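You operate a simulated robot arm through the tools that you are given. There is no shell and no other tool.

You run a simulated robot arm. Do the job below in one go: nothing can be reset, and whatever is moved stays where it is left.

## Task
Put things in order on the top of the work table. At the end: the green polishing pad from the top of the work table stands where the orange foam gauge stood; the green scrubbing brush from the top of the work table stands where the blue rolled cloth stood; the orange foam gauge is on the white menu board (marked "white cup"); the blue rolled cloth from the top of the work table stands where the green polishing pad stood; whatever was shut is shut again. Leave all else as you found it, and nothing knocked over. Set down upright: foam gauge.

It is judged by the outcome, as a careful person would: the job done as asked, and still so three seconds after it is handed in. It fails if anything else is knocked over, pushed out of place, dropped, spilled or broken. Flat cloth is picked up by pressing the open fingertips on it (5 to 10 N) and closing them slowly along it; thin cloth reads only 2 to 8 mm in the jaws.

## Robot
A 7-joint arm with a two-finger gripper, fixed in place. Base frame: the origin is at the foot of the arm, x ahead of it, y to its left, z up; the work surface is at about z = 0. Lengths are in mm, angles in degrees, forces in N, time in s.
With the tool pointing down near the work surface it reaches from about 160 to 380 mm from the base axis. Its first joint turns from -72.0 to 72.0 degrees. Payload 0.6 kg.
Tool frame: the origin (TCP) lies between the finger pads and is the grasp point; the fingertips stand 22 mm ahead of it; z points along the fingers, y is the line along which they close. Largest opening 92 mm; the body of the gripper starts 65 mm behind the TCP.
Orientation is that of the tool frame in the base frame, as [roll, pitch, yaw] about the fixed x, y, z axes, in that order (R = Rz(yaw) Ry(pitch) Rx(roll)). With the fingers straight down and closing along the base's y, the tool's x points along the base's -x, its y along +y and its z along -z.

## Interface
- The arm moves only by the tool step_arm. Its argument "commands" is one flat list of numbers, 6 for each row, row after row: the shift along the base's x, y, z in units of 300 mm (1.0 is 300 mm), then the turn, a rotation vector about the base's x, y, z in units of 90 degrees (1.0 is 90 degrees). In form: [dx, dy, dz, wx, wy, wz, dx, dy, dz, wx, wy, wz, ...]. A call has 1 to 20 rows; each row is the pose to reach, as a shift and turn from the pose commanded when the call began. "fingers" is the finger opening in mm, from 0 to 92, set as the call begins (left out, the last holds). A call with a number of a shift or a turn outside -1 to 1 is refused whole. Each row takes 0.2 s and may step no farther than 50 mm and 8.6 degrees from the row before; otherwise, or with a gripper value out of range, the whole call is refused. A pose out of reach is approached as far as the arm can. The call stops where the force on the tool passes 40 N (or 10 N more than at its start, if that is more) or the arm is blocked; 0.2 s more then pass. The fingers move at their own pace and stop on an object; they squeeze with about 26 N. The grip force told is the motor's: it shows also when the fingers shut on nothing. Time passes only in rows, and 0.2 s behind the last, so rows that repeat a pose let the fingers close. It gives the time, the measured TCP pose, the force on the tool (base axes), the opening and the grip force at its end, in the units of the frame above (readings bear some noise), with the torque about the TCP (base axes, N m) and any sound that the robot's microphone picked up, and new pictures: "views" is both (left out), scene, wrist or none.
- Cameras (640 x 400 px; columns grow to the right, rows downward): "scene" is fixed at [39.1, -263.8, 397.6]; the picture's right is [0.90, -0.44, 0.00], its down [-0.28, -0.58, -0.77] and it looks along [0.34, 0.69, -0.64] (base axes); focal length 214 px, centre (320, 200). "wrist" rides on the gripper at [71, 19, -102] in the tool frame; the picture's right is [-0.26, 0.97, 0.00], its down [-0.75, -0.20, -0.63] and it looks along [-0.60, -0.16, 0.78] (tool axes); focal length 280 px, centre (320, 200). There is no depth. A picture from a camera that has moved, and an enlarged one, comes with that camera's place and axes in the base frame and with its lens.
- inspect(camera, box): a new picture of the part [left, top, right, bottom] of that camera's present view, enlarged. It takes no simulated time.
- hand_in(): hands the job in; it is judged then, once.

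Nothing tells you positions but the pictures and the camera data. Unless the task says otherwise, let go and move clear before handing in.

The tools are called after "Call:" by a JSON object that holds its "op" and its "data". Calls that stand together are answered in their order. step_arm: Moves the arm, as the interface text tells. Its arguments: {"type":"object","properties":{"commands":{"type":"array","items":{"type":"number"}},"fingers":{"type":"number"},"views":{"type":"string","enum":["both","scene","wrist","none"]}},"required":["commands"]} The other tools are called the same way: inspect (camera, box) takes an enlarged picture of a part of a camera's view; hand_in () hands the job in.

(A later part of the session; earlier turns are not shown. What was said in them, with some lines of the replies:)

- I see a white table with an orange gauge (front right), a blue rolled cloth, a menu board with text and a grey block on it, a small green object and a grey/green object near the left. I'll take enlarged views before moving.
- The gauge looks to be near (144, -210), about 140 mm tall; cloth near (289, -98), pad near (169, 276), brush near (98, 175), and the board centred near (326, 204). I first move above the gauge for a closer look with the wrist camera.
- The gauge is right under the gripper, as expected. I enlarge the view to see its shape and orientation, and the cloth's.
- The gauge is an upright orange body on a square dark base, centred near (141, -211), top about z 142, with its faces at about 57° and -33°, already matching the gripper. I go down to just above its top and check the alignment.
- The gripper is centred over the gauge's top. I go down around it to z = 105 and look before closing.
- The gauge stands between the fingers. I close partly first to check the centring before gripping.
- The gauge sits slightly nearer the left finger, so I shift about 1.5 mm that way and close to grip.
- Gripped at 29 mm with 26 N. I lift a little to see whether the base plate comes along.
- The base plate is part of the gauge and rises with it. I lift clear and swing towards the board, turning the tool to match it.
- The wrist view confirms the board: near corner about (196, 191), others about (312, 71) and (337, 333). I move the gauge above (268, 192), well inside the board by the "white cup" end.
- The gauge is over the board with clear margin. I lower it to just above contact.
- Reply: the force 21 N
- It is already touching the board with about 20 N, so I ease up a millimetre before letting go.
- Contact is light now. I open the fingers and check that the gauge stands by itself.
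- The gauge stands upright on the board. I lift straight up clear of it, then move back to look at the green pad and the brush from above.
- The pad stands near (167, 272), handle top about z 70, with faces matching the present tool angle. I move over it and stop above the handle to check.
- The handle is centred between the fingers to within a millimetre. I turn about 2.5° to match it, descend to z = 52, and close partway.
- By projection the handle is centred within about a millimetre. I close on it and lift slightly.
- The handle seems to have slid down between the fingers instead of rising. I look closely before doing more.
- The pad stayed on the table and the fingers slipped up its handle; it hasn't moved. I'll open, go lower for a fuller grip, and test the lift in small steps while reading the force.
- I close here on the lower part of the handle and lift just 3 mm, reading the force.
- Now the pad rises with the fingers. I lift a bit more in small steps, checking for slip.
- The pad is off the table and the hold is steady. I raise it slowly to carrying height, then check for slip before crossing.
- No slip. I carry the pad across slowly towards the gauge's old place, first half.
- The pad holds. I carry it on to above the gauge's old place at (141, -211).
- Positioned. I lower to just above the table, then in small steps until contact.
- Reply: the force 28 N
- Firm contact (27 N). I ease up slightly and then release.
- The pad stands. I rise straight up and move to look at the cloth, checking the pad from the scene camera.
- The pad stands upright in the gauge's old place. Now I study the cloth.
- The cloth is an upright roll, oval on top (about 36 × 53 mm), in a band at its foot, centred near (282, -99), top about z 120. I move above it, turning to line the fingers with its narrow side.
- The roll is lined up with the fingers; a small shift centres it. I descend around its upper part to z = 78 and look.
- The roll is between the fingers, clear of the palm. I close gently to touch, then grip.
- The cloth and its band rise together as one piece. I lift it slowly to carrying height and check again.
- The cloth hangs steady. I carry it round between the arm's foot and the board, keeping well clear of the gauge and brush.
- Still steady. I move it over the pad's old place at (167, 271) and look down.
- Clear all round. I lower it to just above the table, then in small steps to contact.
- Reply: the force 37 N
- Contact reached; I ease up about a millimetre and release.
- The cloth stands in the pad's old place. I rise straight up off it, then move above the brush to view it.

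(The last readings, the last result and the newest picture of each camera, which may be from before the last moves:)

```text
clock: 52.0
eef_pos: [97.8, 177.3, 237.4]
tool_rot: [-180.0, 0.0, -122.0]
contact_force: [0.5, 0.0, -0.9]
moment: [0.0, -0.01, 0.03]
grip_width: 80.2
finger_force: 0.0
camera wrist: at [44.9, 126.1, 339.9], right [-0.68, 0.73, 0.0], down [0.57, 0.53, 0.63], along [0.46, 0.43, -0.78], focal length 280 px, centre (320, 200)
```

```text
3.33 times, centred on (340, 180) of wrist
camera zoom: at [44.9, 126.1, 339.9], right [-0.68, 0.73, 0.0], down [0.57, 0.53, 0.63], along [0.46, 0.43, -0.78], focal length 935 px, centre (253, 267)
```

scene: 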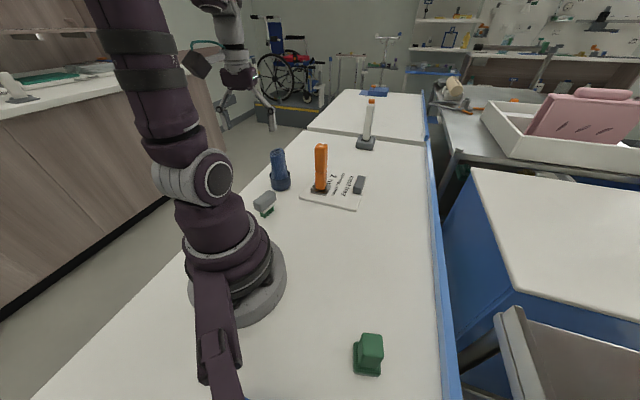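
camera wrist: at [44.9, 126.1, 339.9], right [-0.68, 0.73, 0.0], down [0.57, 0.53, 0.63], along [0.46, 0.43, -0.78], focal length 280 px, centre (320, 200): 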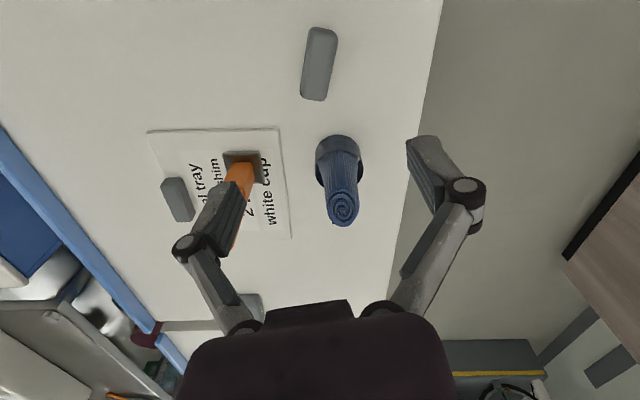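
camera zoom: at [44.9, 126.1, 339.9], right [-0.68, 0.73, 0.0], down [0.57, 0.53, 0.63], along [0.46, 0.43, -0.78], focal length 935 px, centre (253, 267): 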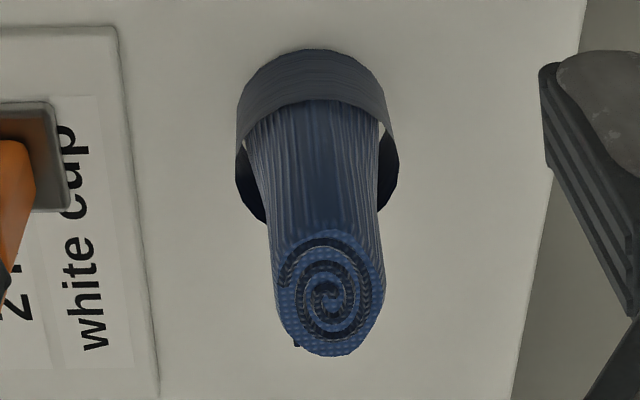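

The brush handle is about 25 × 55 mm with its top near z 63, centred near (94, 169), long axis at about 33°. I turn to close across its narrow side and go down partway to check.

Call:
{"op": "step_arm", "data": {"commands": [-0.004, -0.006, -0.06, 0, 0, -0.07, -0.008, -0.012, -0.13, 0, 0, -0.14, -0.012, -0.018, -0.2, 0, 0, -0.21, -0.016, -0.025, -0.28, 0, 0, -0.278, -0.016, -0.025, -0.36, 0, 0, -0.278], "fingers": 70}}

Call:
{"op": "inspect", "data": {"camera": "wrist", "box": [220, 20, 420, 220]}}

```text
clock: 53.2
eef_pos: [93.6, 171.1, 128.5]
tool_rot: [-179.9, -0.1, -147.1]
contact_force: [-0.4, 0.2, 0.1]
moment: [0.0, 0.01, -0.01]
grip_width: 70.1
finger_force: 0.0
camera wrist: at [24.5, 148.1, 231.5], right [-0.3, 0.95, 0.0], down [0.74, 0.24, 0.63], along [0.6, 0.19, -0.78], focal length 280 px, centre (320, 200)
```

scene: 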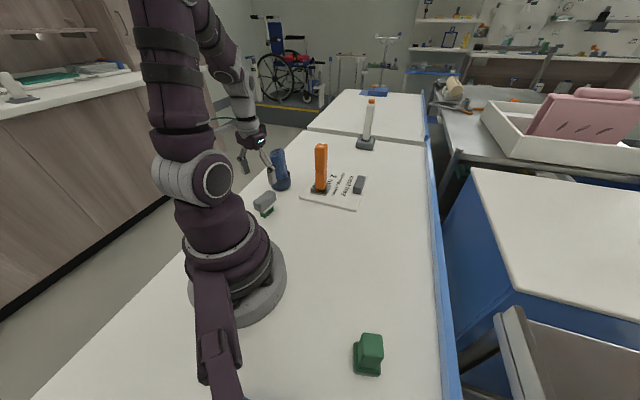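
wrist: 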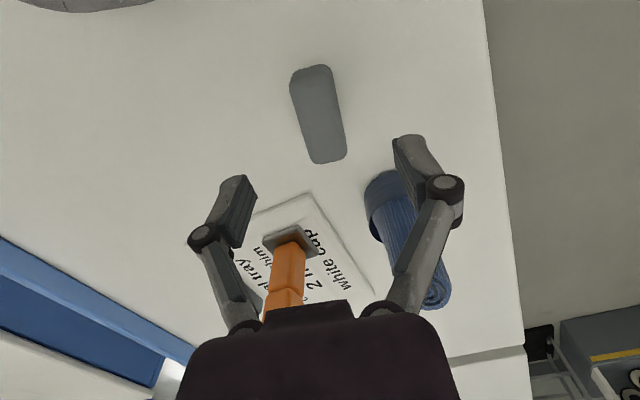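

```text
2.00 times, centred on (320, 120) of wrist
camera zoom: at [24.5, 148.1, 231.5], right [-0.3, 0.95, 0.0], down [0.74, 0.24, 0.63], along [0.6, 0.19, -0.78], focal length 561 px, centre (320, 360)
```

zoom: 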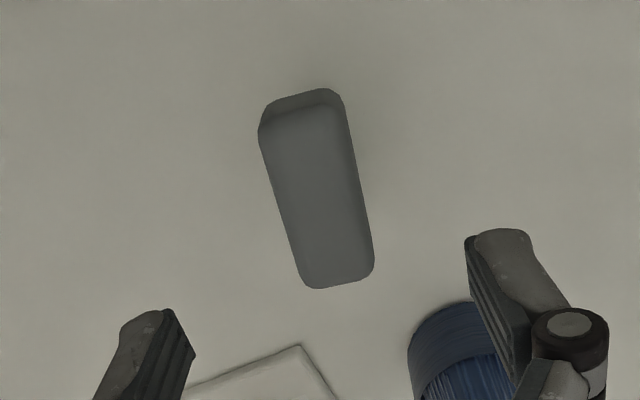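

Well aligned; a 2.5 mm shift centres it. I descend to z = 47 and partly close to check.

Call:
{"op": "step_arm", "data": {"commands": [-0.007, -0.005, -0.07, 0, 0, 0, -0.007, -0.005, -0.14, 0, 0, 0, -0.007, -0.005, -0.21, 0, 0, 0, -0.007, -0.005, -0.272, 0, 0, 0], "fingers": 70, "views": "wrist"}}

Call:
{"op": "step_arm", "data": {"commands": [0, 0, 0, 0, 0, 0, 0, 0, 0, 0, 0, 0], "fingers": 40, "views": "both"}}

Call:
{"op": "inspect", "data": {"camera": "wrist", "box": [220, 60, 420, 260]}}

Call:
{"op": "inspect", "data": {"camera": "scene", "box": [235, 150, 315, 230]}}

```text
clock: 54.2
eef_pos: [92.5, 167.4, 47.3]
tool_rot: [179.9, 0.0, -147.0]
contact_force: [-0.3, 0.0, -1.0]
moment: [0.03, -0.02, 0.0]
grip_width: 70.1
finger_force: 0.1
camera wrist: at [23.9, 145.1, 149.6], right [-0.31, 0.95, 0.0], down [0.74, 0.24, 0.63], along [0.6, 0.19, -0.78], focal length 280 px, centre (320, 200)
```

wrist: 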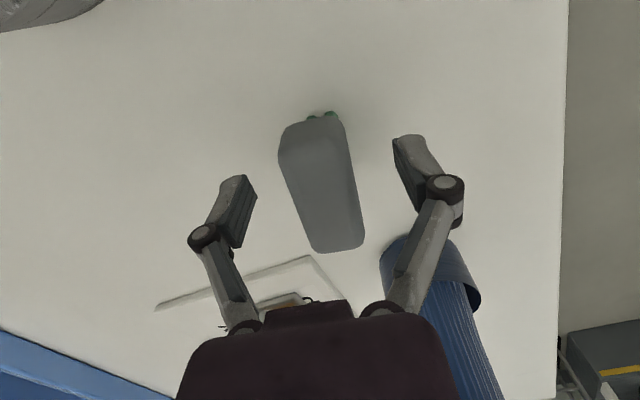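

```text
clock: 54.8
eef_pos: [94.5, 168.5, 48.1]
tool_rot: [-180.0, 0.0, -147.1]
contact_force: [-0.3, -0.3, -0.3]
moment: [0.03, -0.01, -0.02]
grip_width: 40.0
finger_force: 0.0
camera wrist: at [23.9, 145.2, 149.8], right [-0.31, 0.95, 0.0], down [0.74, 0.24, 0.63], along [0.6, 0.19, -0.78], focal length 280 px, centre (320, 200)
```

scene: 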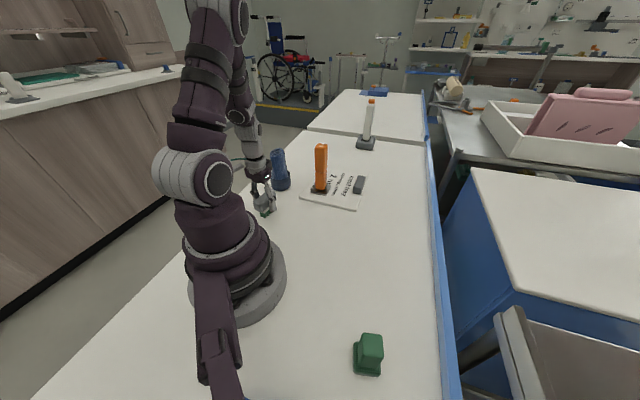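
wrist: 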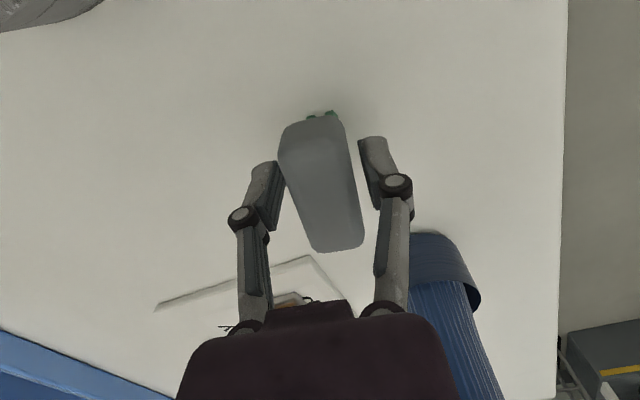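

```text
2.00 times, centred on (320, 160) of wrist
camera zoom: at [23.9, 145.2, 149.8], right [-0.31, 0.95, 0.0], down [0.74, 0.24, 0.63], along [0.6, 0.19, -0.78], focal length 561 px, centre (320, 280)
```

zoom: 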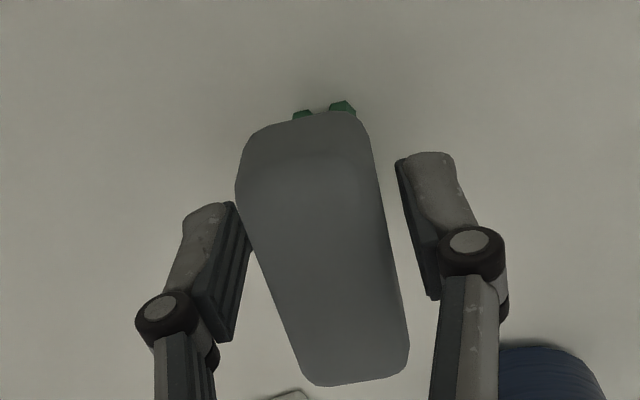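

```text
5.00 times, centred on (275, 190) of scene
camera zoom: at [39.1, -263.8, 397.6], right [0.9, -0.44, 0.0], down [-0.28, -0.58, -0.77], along [0.34, 0.69, -0.64], focal length 1072 px, centre (545, 250)
```

zoom: 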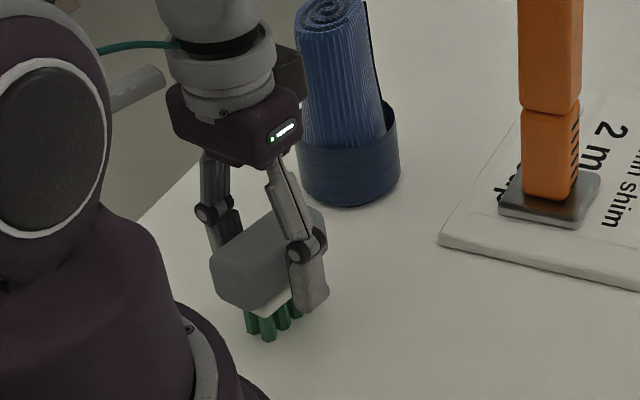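

The handle sits about 2.5 mm to one side and 3° turned relative to the fingers. I correct both, then grip.

Call:
{"op": "step_arm", "data": {"commands": [-0.002, 0.003, 0, 0, 0, -0.015, -0.0047, 0.007, 0, 0, 0, -0.035, -0.0047, 0.007, 0, 0, 0, -0.035], "fingers": 46, "views": "none"}}

Call:
{"op": "step_arm", "data": {"commands": [0, 0, 0, 0, 0, 0, 0, 0, 0, 0, 0, 0, 0, 0, 0, 0, 0, 0, 0, 0, 0, 0, 0, 0], "fingers": 10, "views": "wrist"}}

Call:
{"op": "inspect", "data": {"camera": "wrist", "box": [220, 60, 420, 260]}}

```text
clock: 55.6
eef_pos: [92.2, 168.8, 48.6]
tool_rot: [179.9, 0.0, -150.1]
contact_force: [1.0, 0.9, 0.2]
moment: [0.01, -0.03, 0.01]
grip_width: 45.6
finger_force: 0.0
```

```text
clock: 56.6
eef_pos: [92.5, 170.7, 47.8]
tool_rot: [180.0, 0.0, -150.3]
contact_force: [-0.9, -0.4, 6.0]
moment: [-0.01, 0.0, 0.02]
grip_width: 27.2
finger_force: 26.2
camera wrist: at [20.9, 150.9, 150.5], right [-0.25, 0.97, 0.0], down [0.76, 0.2, 0.63], along [0.6, 0.16, -0.78], focal length 280 px, centre (320, 200)
```

wrist: 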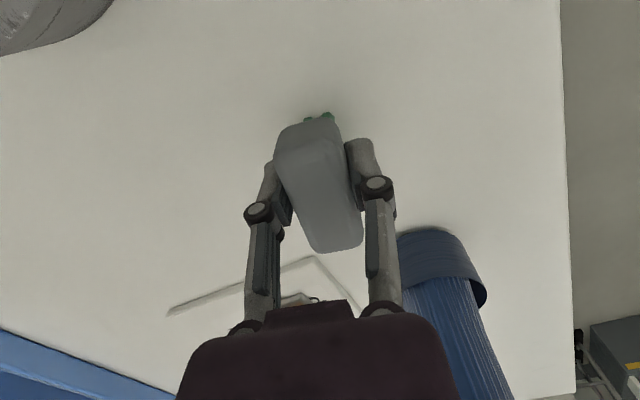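

```text
2.00 times, centred on (320, 160) of wrist
camera zoom: at [20.9, 150.9, 150.5], right [-0.25, 0.97, 0.0], down [0.76, 0.2, 0.63], along [0.6, 0.16, -0.78], focal length 561 px, centre (320, 280)
```

zoom: 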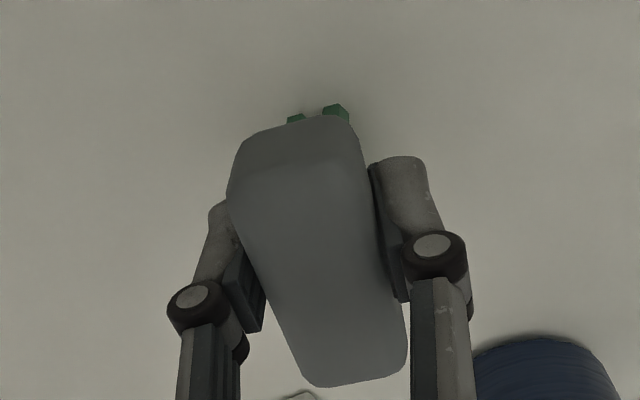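

Gripped at 27 mm. I lift in small slow steps and check for slip.

Call:
{"op": "step_arm", "data": {"commands": [0, 0, 0.005, 0, 0, 0, 0, 0, 0.01, 0, 0, 0, 0, 0, 0.015, 0, 0, 0, 0, 0, 0.02, 0, 0, 0, 0, 0, 0.025, 0, 0, 0, 0, 0, 0.03, 0, 0, 0], "fingers": 10, "views": "wrist"}}

Call:
{"op": "inspect", "data": {"camera": "wrist", "box": [220, 60, 420, 260]}}

Call:
{"op": "inspect", "data": {"camera": "scene", "box": [235, 150, 315, 230]}}

```text
clock: 58.0
eef_pos: [93.1, 171.0, 56.9]
tool_rot: [180.0, 0.0, -150.2]
contact_force: [-0.1, -0.6, -0.8]
moment: [0.02, 0.01, -0.01]
grip_width: 27.2
finger_force: 26.0
camera wrist: at [20.8, 151.0, 159.1], right [-0.25, 0.97, 0.0], down [0.76, 0.2, 0.62], along [0.6, 0.16, -0.78], focal length 280 px, centre (320, 200)
```

wrist: 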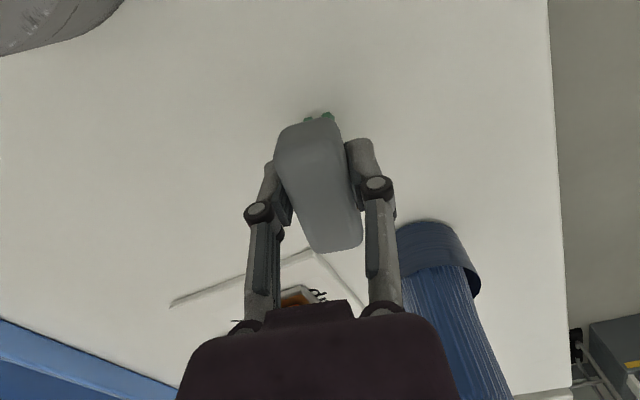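

```text
2.00 times, centred on (320, 160) of wrist
camera zoom: at [20.8, 151.0, 159.1], right [-0.25, 0.97, 0.0], down [0.76, 0.2, 0.62], along [0.6, 0.16, -0.78], focal length 561 px, centre (320, 280)
```

zoom: 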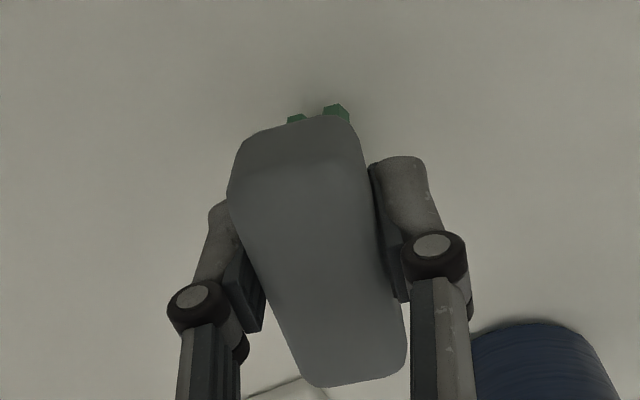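

```text
5.00 times, centred on (275, 190) of scene
camera zoom: at [39.1, -263.8, 397.6], right [0.9, -0.44, 0.0], down [-0.28, -0.58, -0.77], along [0.34, 0.69, -0.64], focal length 1072 px, centre (545, 250)
```

zoom: 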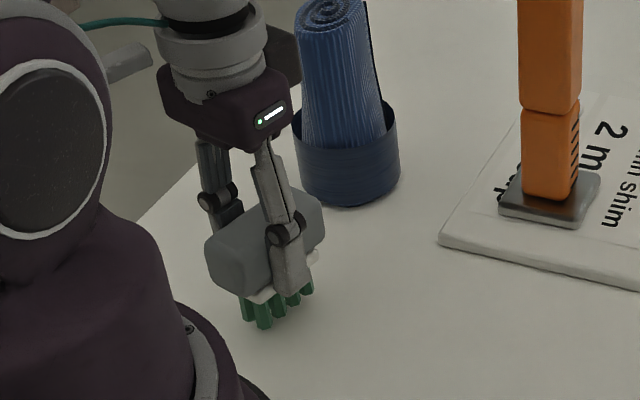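

The brush is held firmly. I lift it to carrying height and take it round to the cloth's old place at about (279, -96).

Call:
{"op": "step_arm", "data": {"commands": [0, 0, 0.04, 0, 0, 0, 0, 0, 0.09, 0, 0, 0, 0, 0, 0.14, 0, 0, 0, 0, 0, 0.19, 0, 0, 0, 0, 0, 0.243, 0, 0, 0, 0.05, -0.055, 0.243, 0, 0, -0.041, 0.11, -0.12, 0.243, 0, 0, -0.082, 0.17, -0.19, 0.243, 0, 0, -0.123, 0.235, -0.26, 0.243, 0, 0, -0.164, 0.3, -0.333, 0.243, 0, 0, -0.205, 0.36, -0.4, 0.243, 0, 0, -0.246, 0.398, -0.4694, 0.243, 0, 0, -0.287, 0.436, -0.5388, 0.243, 0, 0, -0.328, 0.474, -0.608, 0.243, 0, 0, -0.369, 0.512, -0.678, 0.243, 0, 0, -0.41, 0.55, -0.747, 0.243, 0, 0, -0.451, 0.588, -0.816, 0.243, 0, 0, -0.492, 0.615, -0.866, 0.243, 0, 0, -0.52, 0.6257, -0.886, 0.243, 0, 0, -0.53, 0.6257, -0.886, 0.243, 0, 0, -0.53], "fingers": 10}}

Call:
{"op": "inspect", "data": {"camera": "scene", "box": [330, 150, 460, 290]}}

```text
clock: 62.2
eef_pos: [280.4, -95.5, 131.6]
tool_rot: [180.0, 0.1, 162.1]
contact_force: [-0.1, 0.3, -1.1]
moment: [0.0, 0.03, 0.01]
grip_width: 26.8
finger_force: 26.5
camera wrist: at [218.7, -56.2, 233.3], right [0.55, 0.84, 0.0], down [0.65, -0.43, 0.63], along [0.52, -0.34, -0.78], focal length 280 px, centre (320, 200)
```

scene: 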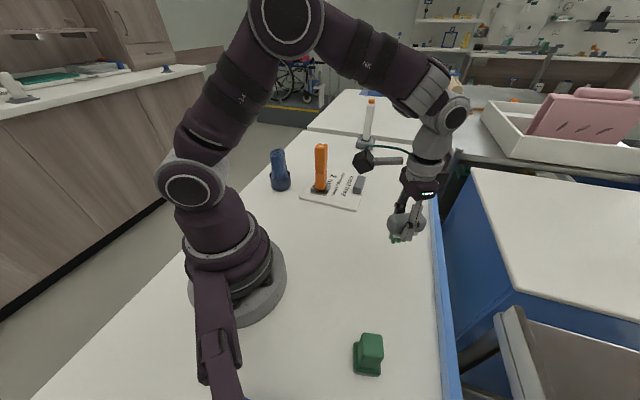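
wrist: 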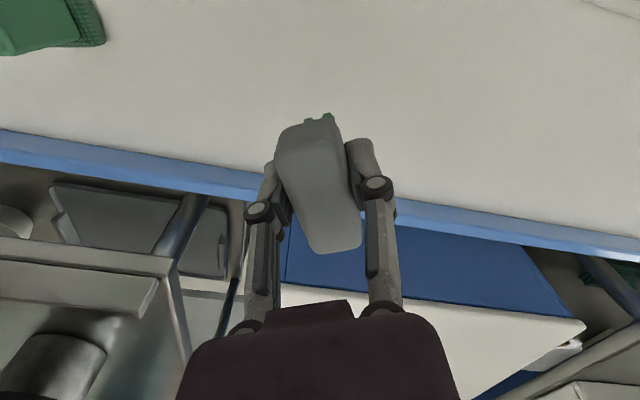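

```text
2.86 times, centred on (395, 220) of scene
camera zoom: at [39.1, -263.8, 397.6], right [0.9, -0.44, 0.0], down [-0.28, -0.58, -0.77], along [0.34, 0.69, -0.64], focal length 613 px, centre (106, 143)
```

zoom: 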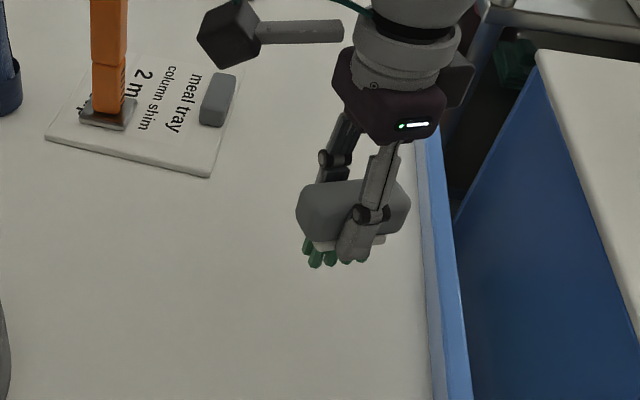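

The brush is over the cloth's old place. I lower it to just above the table, then touch down in small steps.

Call:
{"op": "step_arm", "data": {"commands": [0, 0, -0.05, 0, 0, 0, 0, 0, -0.11, 0, 0, 0, 0, 0, -0.17, 0, 0, 0, 0, 0, -0.22, 0, 0, 0, 0, 0, -0.255, 0, 0, 0, 0, 0, -0.268, 0, 0, 0], "fingers": 10, "views": "none"}}

Call:
{"op": "step_arm", "data": {"commands": [0, 0, -0.003, 0, 0, 0, 0, 0, -0.006, 0, 0, 0], "fingers": 10, "views": "wrist"}}

```text
clock: 63.6
eef_pos: [279.0, -96.7, 49.9]
tool_rot: [-179.9, 0.0, 162.0]
contact_force: [0.1, -0.9, -0.6]
moment: [0.02, -0.04, -0.01]
grip_width: 26.9
finger_force: 25.5
```

```text
clock: 64.2
eef_pos: [279.0, -95.6, 47.7]
tool_rot: [180.0, 0.0, 162.1]
contact_force: [-1.3, 0.4, 4.0]
moment: [0.02, -0.01, 0.01]
grip_width: 26.8
finger_force: 26.1
camera wrist: at [217.6, -56.4, 150.5], right [0.55, 0.84, 0.0], down [0.65, -0.43, 0.63], along [0.52, -0.34, -0.78], focal length 280 px, centre (320, 200)
```

wrist: 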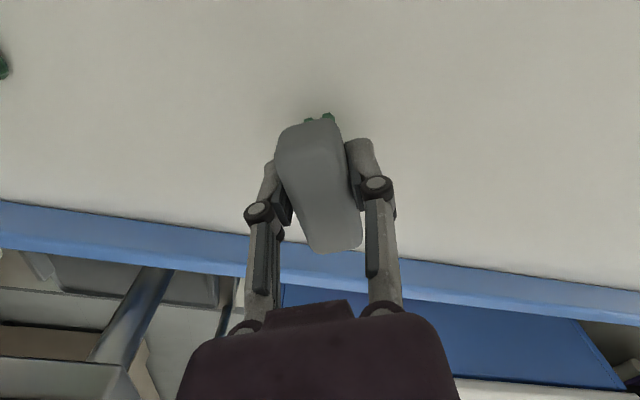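

Light contact (about 4 N): it rests on its bristles. I release it.

Call:
{"op": "step_arm", "data": {"commands": [0, 0, 0, 0, 0, 0, 0, 0, 0, 0, 0, 0, 0, 0, 0, 0, 0, 0], "fingers": 46}}

Call:
{"op": "inspect", "data": {"camera": "scene", "box": [330, 180, 460, 290]}}

```text
clock: 65.0
eef_pos: [279.3, -95.6, 48.3]
tool_rot: [180.0, 0.0, 162.1]
contact_force: [0.7, -0.2, -0.3]
moment: [0.0, 0.0, -0.02]
grip_width: 45.9
finger_force: 0.0
camera wrist: at [217.6, -56.4, 150.5], right [0.55, 0.84, 0.0], down [0.65, -0.43, 0.63], along [0.52, -0.34, -0.78], focal length 280 px, centre (320, 200)
```

scene: 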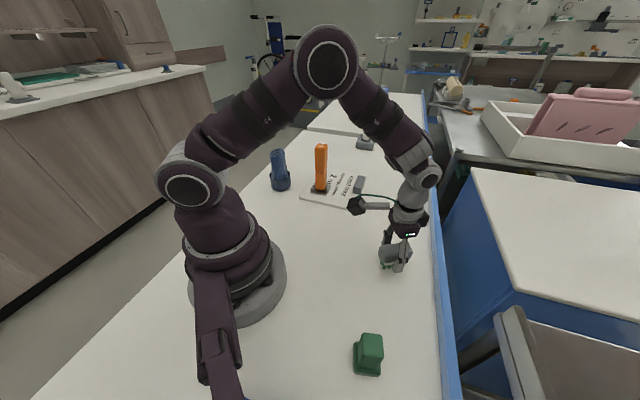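
wrist: 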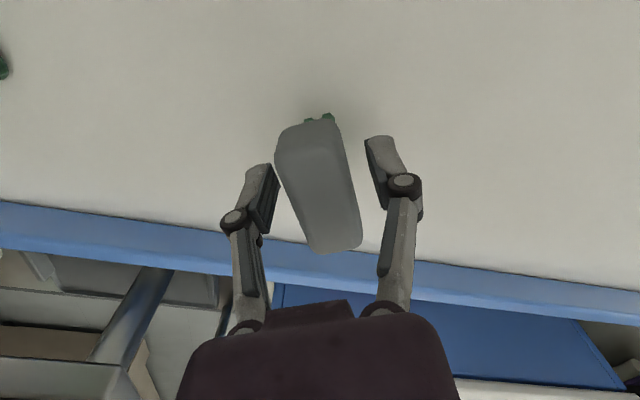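

```text
3.64 times, centred on (395, 235) of scene
camera zoom: at [39.1, -263.8, 397.6], right [0.9, -0.44, 0.0], down [-0.28, -0.58, -0.77], along [0.34, 0.69, -0.64], focal length 780 px, centre (47, 73)
```

zoom: 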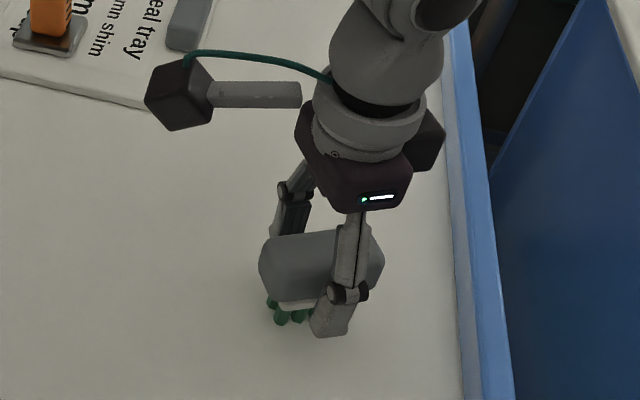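

Released and standing. I widen the fingers a little, rise straight up, and move back clear to check the whole table.

Call:
{"op": "step_arm", "data": {"commands": [0, 0, 0.05, 0, 0, 0, 0, 0, 0.13, 0, 0, 0, 0, 0, 0.24, 0, 0, 0, 0, 0, 0.37, 0, 0, 0, 0, 0, 0.5, 0, 0, 0, 0, 0, 0.65, 0, 0, 0, -0.06, 0.05, 0.73, 0, 0, 0.04, -0.12, 0.1, 0.75, 0, 0, 0.08, -0.12, 0.1, 0.75, 0, 0, 0.08], "fingers": 56}}

Call:
{"op": "inspect", "data": {"camera": "scene", "box": [330, 200, 460, 400]}}

Call:
{"op": "inspect", "data": {"camera": "scene", "box": [230, 110, 390, 230]}}

Call:
{"op": "inspect", "data": {"camera": "wrist", "box": [100, 0, 500, 250]}}

```text
clock: 67.0
eef_pos: [244.6, -63.9, 272.2]
tool_rot: [180.0, 0.0, 169.3]
contact_force: [0.3, -0.1, -0.2]
moment: [-0.02, 0.02, 0.02]
grip_width: 55.9
finger_force: 0.0
camera wrist: at [178.4, -33.5, 374.5], right [0.44, 0.9, 0.0], down [0.7, -0.34, 0.63], along [0.56, -0.27, -0.78], focal length 280 px, centre (320, 200)
```

scene: 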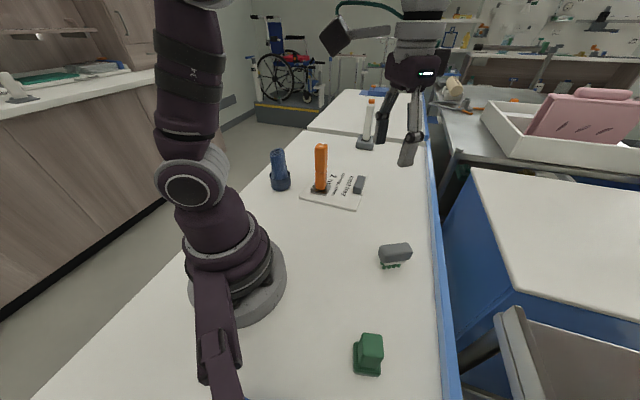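
wrist: 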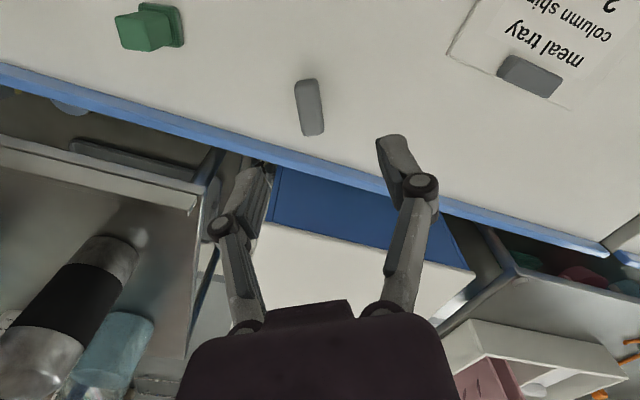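

```text
2.00 times, centred on (395, 300) of scene
camera zoom: at [39.1, -263.8, 397.6], right [0.9, -0.44, 0.0], down [-0.28, -0.58, -0.77], along [0.34, 0.69, -0.64], focal length 429 px, centre (170, 0)
```

zoom: 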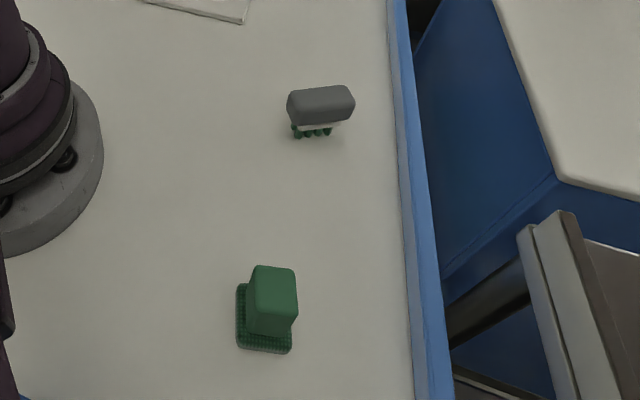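

```text
3.33 times, centred on (310, 170) of scene
camera zoom: at [39.1, -263.8, 397.6], right [0.9, -0.44, 0.0], down [-0.28, -0.58, -0.77], along [0.34, 0.69, -0.64], focal length 715 px, centre (353, 300)
```

zoom: 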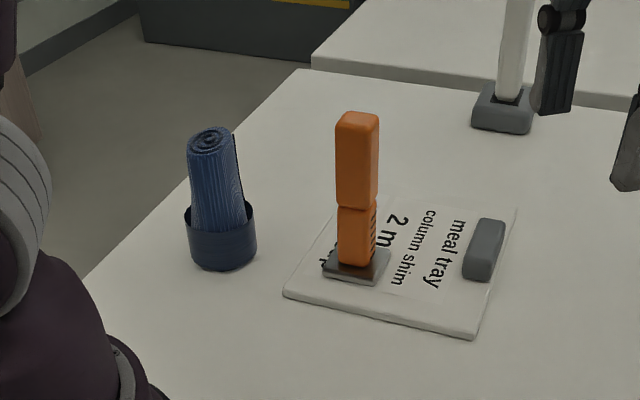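

```text
1.60 times, centred on (300, 125) of wrist
camera zoom: at [178.4, -33.5, 374.5], right [0.44, 0.9, 0.0], down [0.7, -0.34, 0.63], along [0.56, -0.27, -0.78], focal length 449 px, centre (352, 320)
```

zoom: 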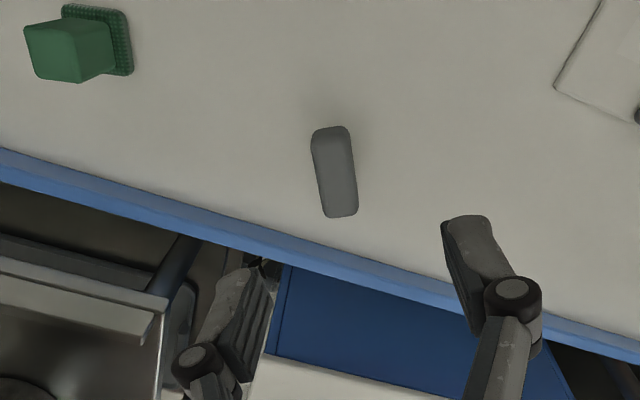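

All four things stand in their asked places. The gauge is upright on the board, the pad is where the gauge was, the cloth is where the pad was, and the brush is where the cloth was. Nothing else has moved, nothing needed shutting, and the arm is clear, so I hand in.

Call:
{"op": "hand_in", "data": {}}

```text
The job is handed in.
```

The table is set out as asked, and I've handed the job in. The last pictures, taken just before that, showed all four things standing and the arm clear of them.

- **Orange foam gauge:** it stands upright on the white menu board, near the "white cup" text and well inside the edges.
- **Green polishing pad:** it stands where the gauge stood. My first grip slipped up its handle without lifting it off the table. The second grip held.
- **Blue rolled cloth:** it stands upright where the pad stood. The band at its foot came along with it as one piece.
- **Green scrubbing brush:** it stands on its bristles where the cloth stood.

In the pictures, each thing is within a few millimetres of the spot it was meant to take. The board and the grey block on it look unmoved. I opened nothing, so there was nothing to shut.
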